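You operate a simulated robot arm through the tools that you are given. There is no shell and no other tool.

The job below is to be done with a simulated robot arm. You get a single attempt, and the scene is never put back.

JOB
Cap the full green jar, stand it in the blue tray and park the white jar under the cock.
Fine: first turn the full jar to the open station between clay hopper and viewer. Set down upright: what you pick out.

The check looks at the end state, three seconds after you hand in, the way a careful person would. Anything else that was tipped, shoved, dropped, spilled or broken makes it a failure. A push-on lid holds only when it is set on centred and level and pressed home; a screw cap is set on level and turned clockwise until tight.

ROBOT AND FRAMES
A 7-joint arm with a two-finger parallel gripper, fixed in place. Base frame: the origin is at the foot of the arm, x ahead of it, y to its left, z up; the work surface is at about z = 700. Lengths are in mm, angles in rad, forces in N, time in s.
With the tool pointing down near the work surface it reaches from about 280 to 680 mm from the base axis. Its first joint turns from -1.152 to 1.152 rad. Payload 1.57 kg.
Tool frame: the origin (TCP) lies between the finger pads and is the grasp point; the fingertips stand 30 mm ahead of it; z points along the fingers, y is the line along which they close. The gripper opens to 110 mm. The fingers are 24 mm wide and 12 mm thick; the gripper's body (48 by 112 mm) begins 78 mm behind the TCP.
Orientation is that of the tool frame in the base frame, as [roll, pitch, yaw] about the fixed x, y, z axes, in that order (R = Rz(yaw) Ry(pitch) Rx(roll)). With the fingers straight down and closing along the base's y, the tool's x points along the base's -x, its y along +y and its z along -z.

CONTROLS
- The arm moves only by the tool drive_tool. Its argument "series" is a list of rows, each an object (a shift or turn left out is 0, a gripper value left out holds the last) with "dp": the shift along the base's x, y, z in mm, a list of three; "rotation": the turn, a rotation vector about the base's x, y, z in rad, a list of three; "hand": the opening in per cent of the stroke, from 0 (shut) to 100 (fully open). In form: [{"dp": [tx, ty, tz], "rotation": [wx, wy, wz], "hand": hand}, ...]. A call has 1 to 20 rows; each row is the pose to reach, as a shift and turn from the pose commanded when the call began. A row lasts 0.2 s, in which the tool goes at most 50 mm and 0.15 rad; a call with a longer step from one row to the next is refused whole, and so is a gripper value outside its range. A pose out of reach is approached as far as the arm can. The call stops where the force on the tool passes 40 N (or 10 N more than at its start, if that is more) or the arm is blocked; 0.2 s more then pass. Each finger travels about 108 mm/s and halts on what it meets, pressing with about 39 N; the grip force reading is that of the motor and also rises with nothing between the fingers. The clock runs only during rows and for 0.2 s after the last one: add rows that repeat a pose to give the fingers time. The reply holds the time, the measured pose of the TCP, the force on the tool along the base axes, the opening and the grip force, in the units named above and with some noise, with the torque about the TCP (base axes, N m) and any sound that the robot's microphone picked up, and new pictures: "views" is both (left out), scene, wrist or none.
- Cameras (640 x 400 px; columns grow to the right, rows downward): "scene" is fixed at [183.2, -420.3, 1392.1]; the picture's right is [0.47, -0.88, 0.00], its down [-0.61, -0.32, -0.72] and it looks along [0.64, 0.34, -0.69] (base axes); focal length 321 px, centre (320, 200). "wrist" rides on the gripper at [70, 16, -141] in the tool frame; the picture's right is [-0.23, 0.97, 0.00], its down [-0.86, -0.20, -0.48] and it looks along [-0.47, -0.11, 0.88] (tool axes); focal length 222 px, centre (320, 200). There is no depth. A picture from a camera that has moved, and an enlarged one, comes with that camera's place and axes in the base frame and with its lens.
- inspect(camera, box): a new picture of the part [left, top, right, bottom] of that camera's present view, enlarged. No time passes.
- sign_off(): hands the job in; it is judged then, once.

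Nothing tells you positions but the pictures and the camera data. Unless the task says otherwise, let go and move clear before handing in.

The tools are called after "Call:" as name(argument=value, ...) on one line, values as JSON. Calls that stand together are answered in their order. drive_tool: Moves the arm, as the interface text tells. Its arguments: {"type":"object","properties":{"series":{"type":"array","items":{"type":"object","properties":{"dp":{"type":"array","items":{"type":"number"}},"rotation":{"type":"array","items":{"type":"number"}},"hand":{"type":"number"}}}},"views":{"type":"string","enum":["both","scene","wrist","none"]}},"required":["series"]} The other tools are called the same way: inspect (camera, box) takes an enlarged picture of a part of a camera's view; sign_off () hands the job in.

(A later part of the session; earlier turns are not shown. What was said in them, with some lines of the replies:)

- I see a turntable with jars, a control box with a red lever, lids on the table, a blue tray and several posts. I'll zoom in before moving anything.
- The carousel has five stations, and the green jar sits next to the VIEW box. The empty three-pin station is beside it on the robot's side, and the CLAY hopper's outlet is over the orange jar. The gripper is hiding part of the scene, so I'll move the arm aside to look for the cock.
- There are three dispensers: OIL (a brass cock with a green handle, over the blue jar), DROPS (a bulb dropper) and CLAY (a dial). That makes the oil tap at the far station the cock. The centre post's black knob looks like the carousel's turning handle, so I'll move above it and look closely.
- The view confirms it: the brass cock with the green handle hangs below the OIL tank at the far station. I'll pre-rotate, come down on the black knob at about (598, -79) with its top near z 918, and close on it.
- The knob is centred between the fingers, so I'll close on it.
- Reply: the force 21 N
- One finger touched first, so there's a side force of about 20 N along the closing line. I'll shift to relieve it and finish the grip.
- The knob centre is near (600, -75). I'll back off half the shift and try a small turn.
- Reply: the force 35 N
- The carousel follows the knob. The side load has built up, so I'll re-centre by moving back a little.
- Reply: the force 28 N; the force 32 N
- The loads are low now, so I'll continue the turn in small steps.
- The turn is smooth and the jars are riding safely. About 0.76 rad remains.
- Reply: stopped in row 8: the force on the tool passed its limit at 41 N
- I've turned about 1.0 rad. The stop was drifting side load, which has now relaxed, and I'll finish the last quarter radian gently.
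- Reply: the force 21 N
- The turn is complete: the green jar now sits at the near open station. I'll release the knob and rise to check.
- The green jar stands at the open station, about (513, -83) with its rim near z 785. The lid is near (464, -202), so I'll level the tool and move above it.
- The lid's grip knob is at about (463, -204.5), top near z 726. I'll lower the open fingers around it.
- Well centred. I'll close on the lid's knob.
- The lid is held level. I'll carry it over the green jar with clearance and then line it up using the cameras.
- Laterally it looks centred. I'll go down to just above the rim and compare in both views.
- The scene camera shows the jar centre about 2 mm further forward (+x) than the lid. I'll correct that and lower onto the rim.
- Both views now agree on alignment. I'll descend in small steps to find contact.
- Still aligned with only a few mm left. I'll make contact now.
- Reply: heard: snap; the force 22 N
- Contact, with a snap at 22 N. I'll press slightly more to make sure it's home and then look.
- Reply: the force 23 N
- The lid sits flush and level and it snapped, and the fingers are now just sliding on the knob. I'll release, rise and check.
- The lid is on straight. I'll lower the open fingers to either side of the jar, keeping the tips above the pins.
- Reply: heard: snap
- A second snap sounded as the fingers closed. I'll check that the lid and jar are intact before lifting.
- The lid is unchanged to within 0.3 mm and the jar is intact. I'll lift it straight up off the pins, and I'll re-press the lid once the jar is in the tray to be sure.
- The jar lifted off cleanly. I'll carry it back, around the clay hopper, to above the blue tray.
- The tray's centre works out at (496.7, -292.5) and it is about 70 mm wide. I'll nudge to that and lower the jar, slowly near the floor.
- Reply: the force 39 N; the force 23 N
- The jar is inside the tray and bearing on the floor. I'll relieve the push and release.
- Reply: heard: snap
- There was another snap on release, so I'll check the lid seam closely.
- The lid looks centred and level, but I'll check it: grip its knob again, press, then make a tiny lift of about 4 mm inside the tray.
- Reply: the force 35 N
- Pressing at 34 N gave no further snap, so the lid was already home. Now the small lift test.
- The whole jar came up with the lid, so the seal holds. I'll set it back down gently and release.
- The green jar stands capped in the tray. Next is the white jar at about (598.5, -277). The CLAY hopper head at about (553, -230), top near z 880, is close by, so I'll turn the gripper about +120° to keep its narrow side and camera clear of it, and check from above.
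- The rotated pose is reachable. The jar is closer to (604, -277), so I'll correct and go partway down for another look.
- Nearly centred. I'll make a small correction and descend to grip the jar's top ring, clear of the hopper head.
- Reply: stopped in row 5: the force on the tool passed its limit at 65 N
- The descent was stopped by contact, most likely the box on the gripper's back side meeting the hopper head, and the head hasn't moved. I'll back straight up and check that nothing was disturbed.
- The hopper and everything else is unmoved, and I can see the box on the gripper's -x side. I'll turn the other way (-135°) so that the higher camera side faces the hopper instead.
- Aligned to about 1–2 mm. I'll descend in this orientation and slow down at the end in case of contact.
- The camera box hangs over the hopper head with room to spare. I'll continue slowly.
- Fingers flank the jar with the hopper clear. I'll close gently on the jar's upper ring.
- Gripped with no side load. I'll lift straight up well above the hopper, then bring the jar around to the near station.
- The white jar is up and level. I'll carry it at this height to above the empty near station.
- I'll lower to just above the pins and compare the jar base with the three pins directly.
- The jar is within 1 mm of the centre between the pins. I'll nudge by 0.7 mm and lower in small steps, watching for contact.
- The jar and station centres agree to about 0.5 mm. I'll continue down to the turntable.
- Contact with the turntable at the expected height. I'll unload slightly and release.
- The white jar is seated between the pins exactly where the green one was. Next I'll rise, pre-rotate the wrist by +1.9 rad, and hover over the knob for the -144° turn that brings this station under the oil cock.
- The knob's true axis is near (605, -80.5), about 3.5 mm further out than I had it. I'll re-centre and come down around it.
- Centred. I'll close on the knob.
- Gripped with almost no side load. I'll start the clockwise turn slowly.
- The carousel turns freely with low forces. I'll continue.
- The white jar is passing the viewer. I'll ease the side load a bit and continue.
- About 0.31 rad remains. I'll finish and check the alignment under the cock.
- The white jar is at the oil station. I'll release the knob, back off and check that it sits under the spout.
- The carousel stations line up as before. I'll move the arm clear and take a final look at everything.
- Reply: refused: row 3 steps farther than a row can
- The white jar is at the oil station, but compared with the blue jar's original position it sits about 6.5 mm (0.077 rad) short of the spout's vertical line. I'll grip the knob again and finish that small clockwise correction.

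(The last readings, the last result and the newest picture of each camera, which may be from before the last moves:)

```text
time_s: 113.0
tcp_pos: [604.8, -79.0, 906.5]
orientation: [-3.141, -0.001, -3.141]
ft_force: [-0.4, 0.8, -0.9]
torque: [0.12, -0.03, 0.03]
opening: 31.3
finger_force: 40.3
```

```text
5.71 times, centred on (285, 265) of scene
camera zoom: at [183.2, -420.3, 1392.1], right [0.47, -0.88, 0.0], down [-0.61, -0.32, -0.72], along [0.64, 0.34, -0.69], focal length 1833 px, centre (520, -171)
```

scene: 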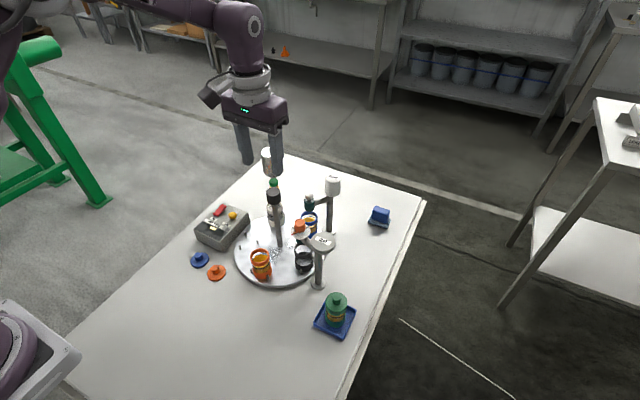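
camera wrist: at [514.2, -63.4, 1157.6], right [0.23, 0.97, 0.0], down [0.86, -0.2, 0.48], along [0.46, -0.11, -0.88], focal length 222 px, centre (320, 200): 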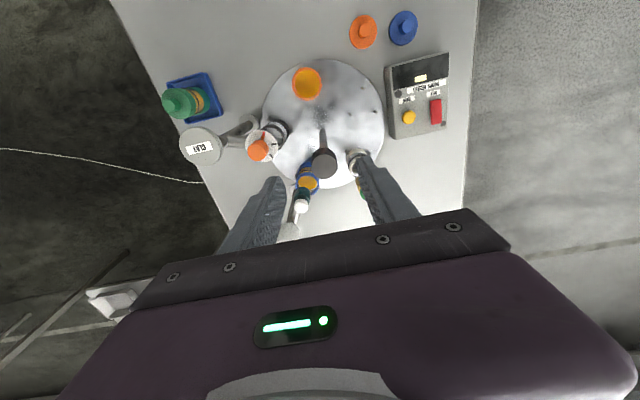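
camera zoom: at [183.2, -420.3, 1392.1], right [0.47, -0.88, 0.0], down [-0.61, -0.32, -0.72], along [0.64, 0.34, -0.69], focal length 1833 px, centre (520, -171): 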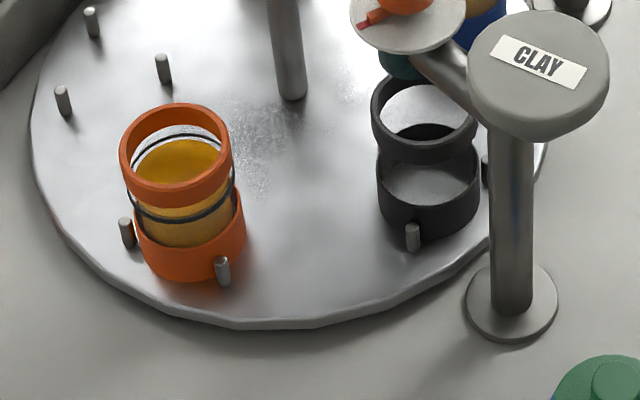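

The other stations show the same 0.06–0.08 rad overshoot. I'll turn by -0.07.

Call:
drive_tool(series=[{"rotation": [0, 0, -0.02]}, {"rotation": [0, 0, -0.045]}, {"rotation": [0, 0, -0.07]}, {"rotation": [0, 0, -0.07]}, {"rotation": [0, 0, -0.07]}], views="none")

Call:
inspect(camera="scene", box=[235, 230, 335, 300])

Call:
inspect(camera="scene", box=[260, 180, 310, 230])

```text
time_s: 114.2
tcp_pos: [605.4, -80.8, 907.0]
orientation: [-3.14, 0.0, 3.071]
ft_force: [0.1, -2.1, 5.4]
torque: [0.12, 0.3, 0.0]
opening: 31.4
finger_force: 40.6
```

```text
5.71 times, centred on (285, 265) of scene
camera zoom: at [183.1, -420.4, 1392.1], right [0.47, -0.88, 0.0], down [-0.61, -0.32, -0.72], along [0.64, 0.34, -0.69], focal length 1833 px, centre (520, -171)
```

zoom: 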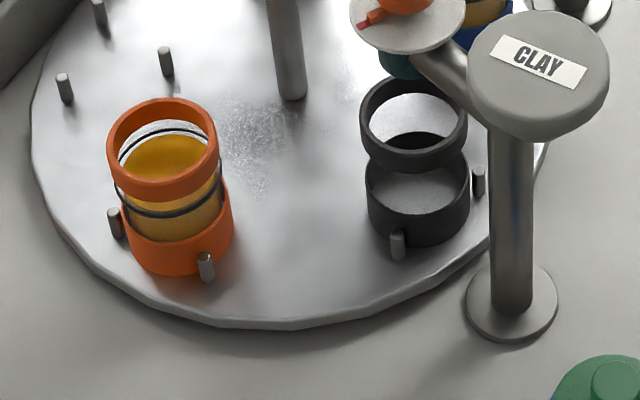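

```text
8.00 times, centred on (285, 205) of scene
camera zoom: at [183.1, -420.4, 1392.1], right [0.47, -0.88, 0.0], down [-0.61, -0.32, -0.72], along [0.64, 0.34, -0.69], focal length 2566 px, centre (600, 160)
```

zoom: 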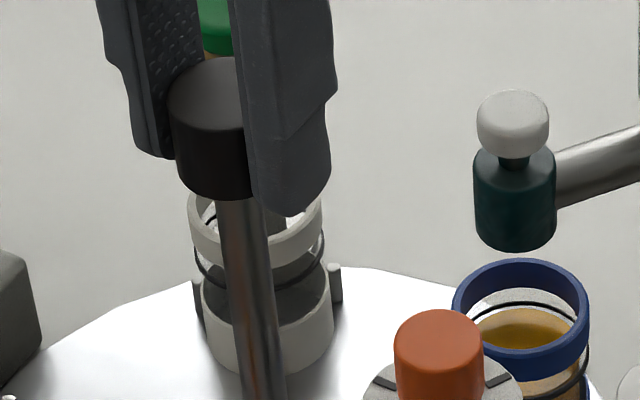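

All stations now match the original indexing to within about 0.5 mm, with the white jar on the cock's line. I'll release and withdraw.

Call:
drive_tool(series=[{"hand": 32}, {"hand": 45}, {"hand": 55}, {"dp": [0, 0, 20]}, {"dp": [0, 0, 60]}, {"dp": [0, 0, 100]}, {"dp": [-25, 5, 115]}, {"dp": [-55, 20, 130]}, {"dp": [-85, 45, 145]}, {"dp": [-115, 70, 160]}, {"dp": [-145, 95, 170]}, {"dp": [-175, 120, 175]}, {"dp": [-205, 145, 175]}, {"dp": [-205, 145, 175]}])

Call:
inspect(camera="scene", box=[255, 150, 325, 230])

Call:
inspect(camera="scene", box=[180, 140, 440, 350])

Call:
inspect(camera="scene", box=[305, 280, 365, 345])

Call:
inspect(camera="wrist", box=[180, 80, 420, 240])

```text
time_s: 117.2
tcp_pos: [398.2, 65.5, 1080.6]
orientation: [3.141, -0.001, 3.07]
ft_force: [0.3, 0.2, 0.5]
torque: [0.0, 0.0, -0.03]
opening: 60.6
finger_force: 0.0
camera wrist: at [329.0, 86.9, 1223.6], right [0.3, 0.96, 0.0], down [0.84, -0.26, 0.48], along [0.46, -0.14, -0.88], focal length 222 px, centre (320, 200)
```

scene: 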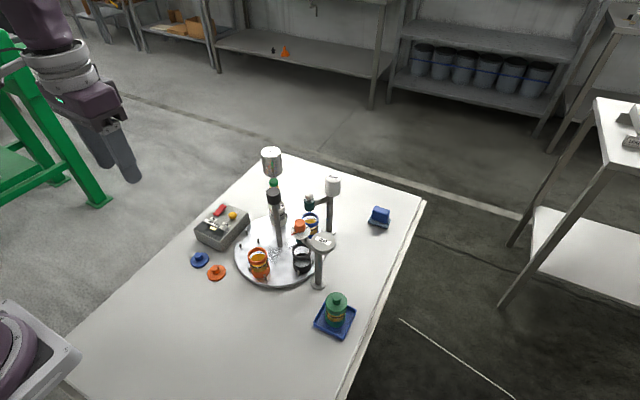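
wrist: 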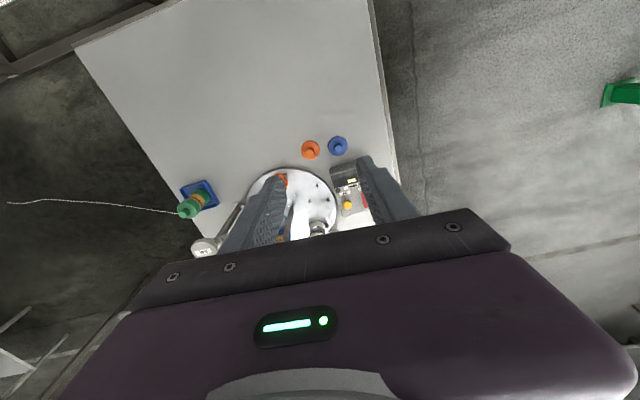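

```text
5.00 times, centred on (290, 190) of scene
camera zoom: at [183.2, -420.3, 1392.1], right [0.47, -0.88, 0.0], down [-0.61, -0.32, -0.72], along [0.64, 0.34, -0.69], focal length 1604 px, centre (470, 250)
```

zoom: 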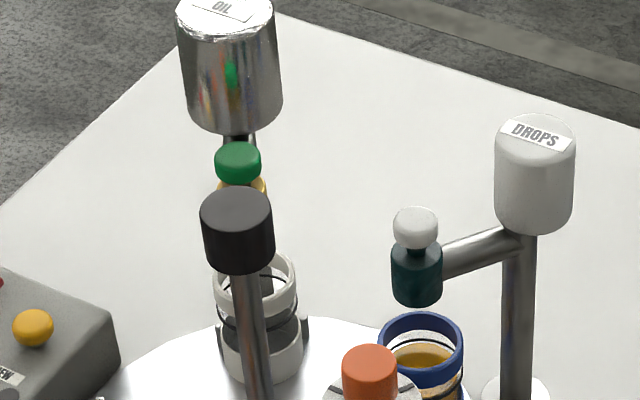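

```text
1.90 times, centred on (310, 245) of scene
camera zoom: at [183.2, -420.3, 1392.1], right [0.47, -0.88, 0.0], down [-0.61, -0.32, -0.72], along [0.64, 0.34, -0.69], focal length 611 px, centre (339, 114)
```

zoom: 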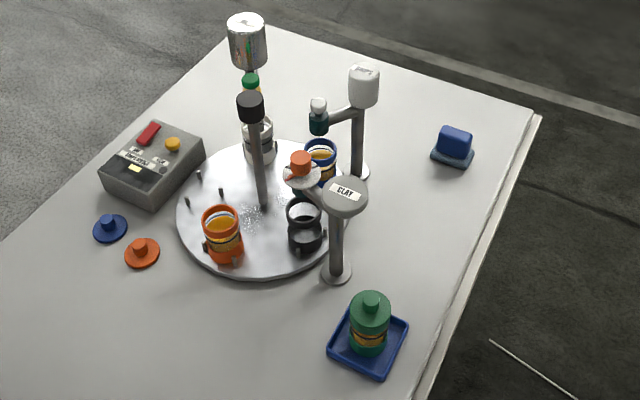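

```text
6.15 times, centred on (335, 312) of scene
camera zoom: at [183.2, -420.3, 1392.1], right [0.47, -0.88, 0.0], down [-0.61, -0.32, -0.72], along [0.64, 0.34, -0.69], focal length 1974 px, centre (228, -492)
```

zoom: 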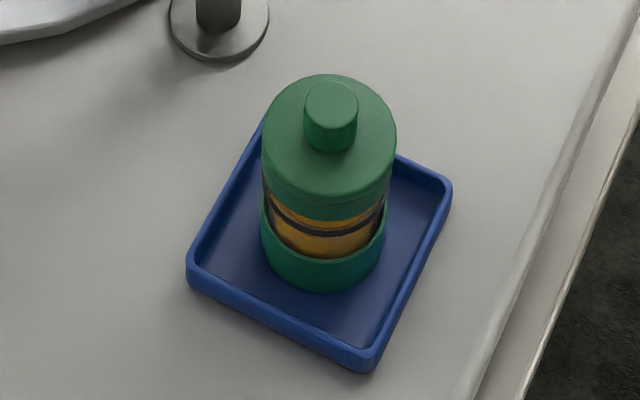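

```text
2.50 times, centred on (300, 160) of wrist
camera zoom: at [329.0, 86.9, 1223.6], right [0.3, 0.96, 0.0], down [0.84, -0.26, 0.48], along [0.46, -0.14, -0.88], focal length 555 px, centre (370, 300)
```

zoom: 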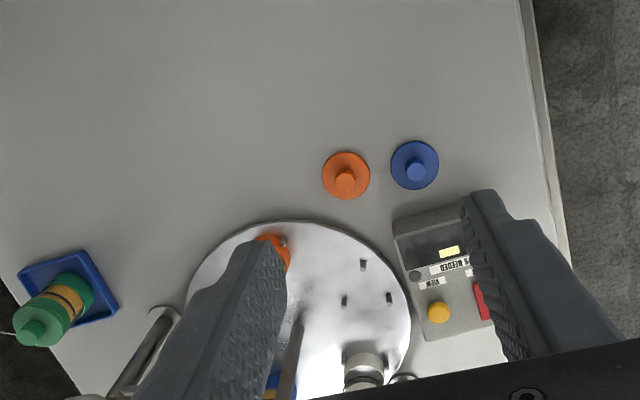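

The green jar stands capped and upright in the blue tray, and its lid passed the lift test. The white jar sits in its pins under the oil cock, the other jars and lids are upright, and the arm is clear. I'm handing in.

Call:
sign_off()

```text
The job is handed in.
```

The job is done and handed in: the full green jar is capped and upright in the blue tray, and the white jar is parked under the cock.

- **Order:** I turned the green jar to the open station between the clay hopper and viewer first, as you asked. I capped it there and moved it to the tray.
- **Which cock:** I took "the cock" to be the brass tap with the green handle on the OIL tank. The other two dispensers are a dropper and a dial.
- **Lid:** It snapped on when pressed. I heard two more snaps when gripping and releasing the jar. To be sure, I pressed the lid again and lifted the jar slightly by its knob, and it held.
- **White jar:** I set it in the station the green jar had left, then turned the carousel clockwise to bring it under the cock. It first stopped about 6.5 mm short, so I made a small correction. By the camera it now lines up with the spout.
- **Contact on the way:** On my first try for the white jar, the descent stopped on a contact of about 65 N. It was most likely the gripper touching the clay hopper's head. In the pictures nothing had moved, and I approached the other way round.

The turning also moved the other jars: orange is now at the open station, black under the clay hopper and blue under DROPS. All three are upright, and I saw nothing spilled.
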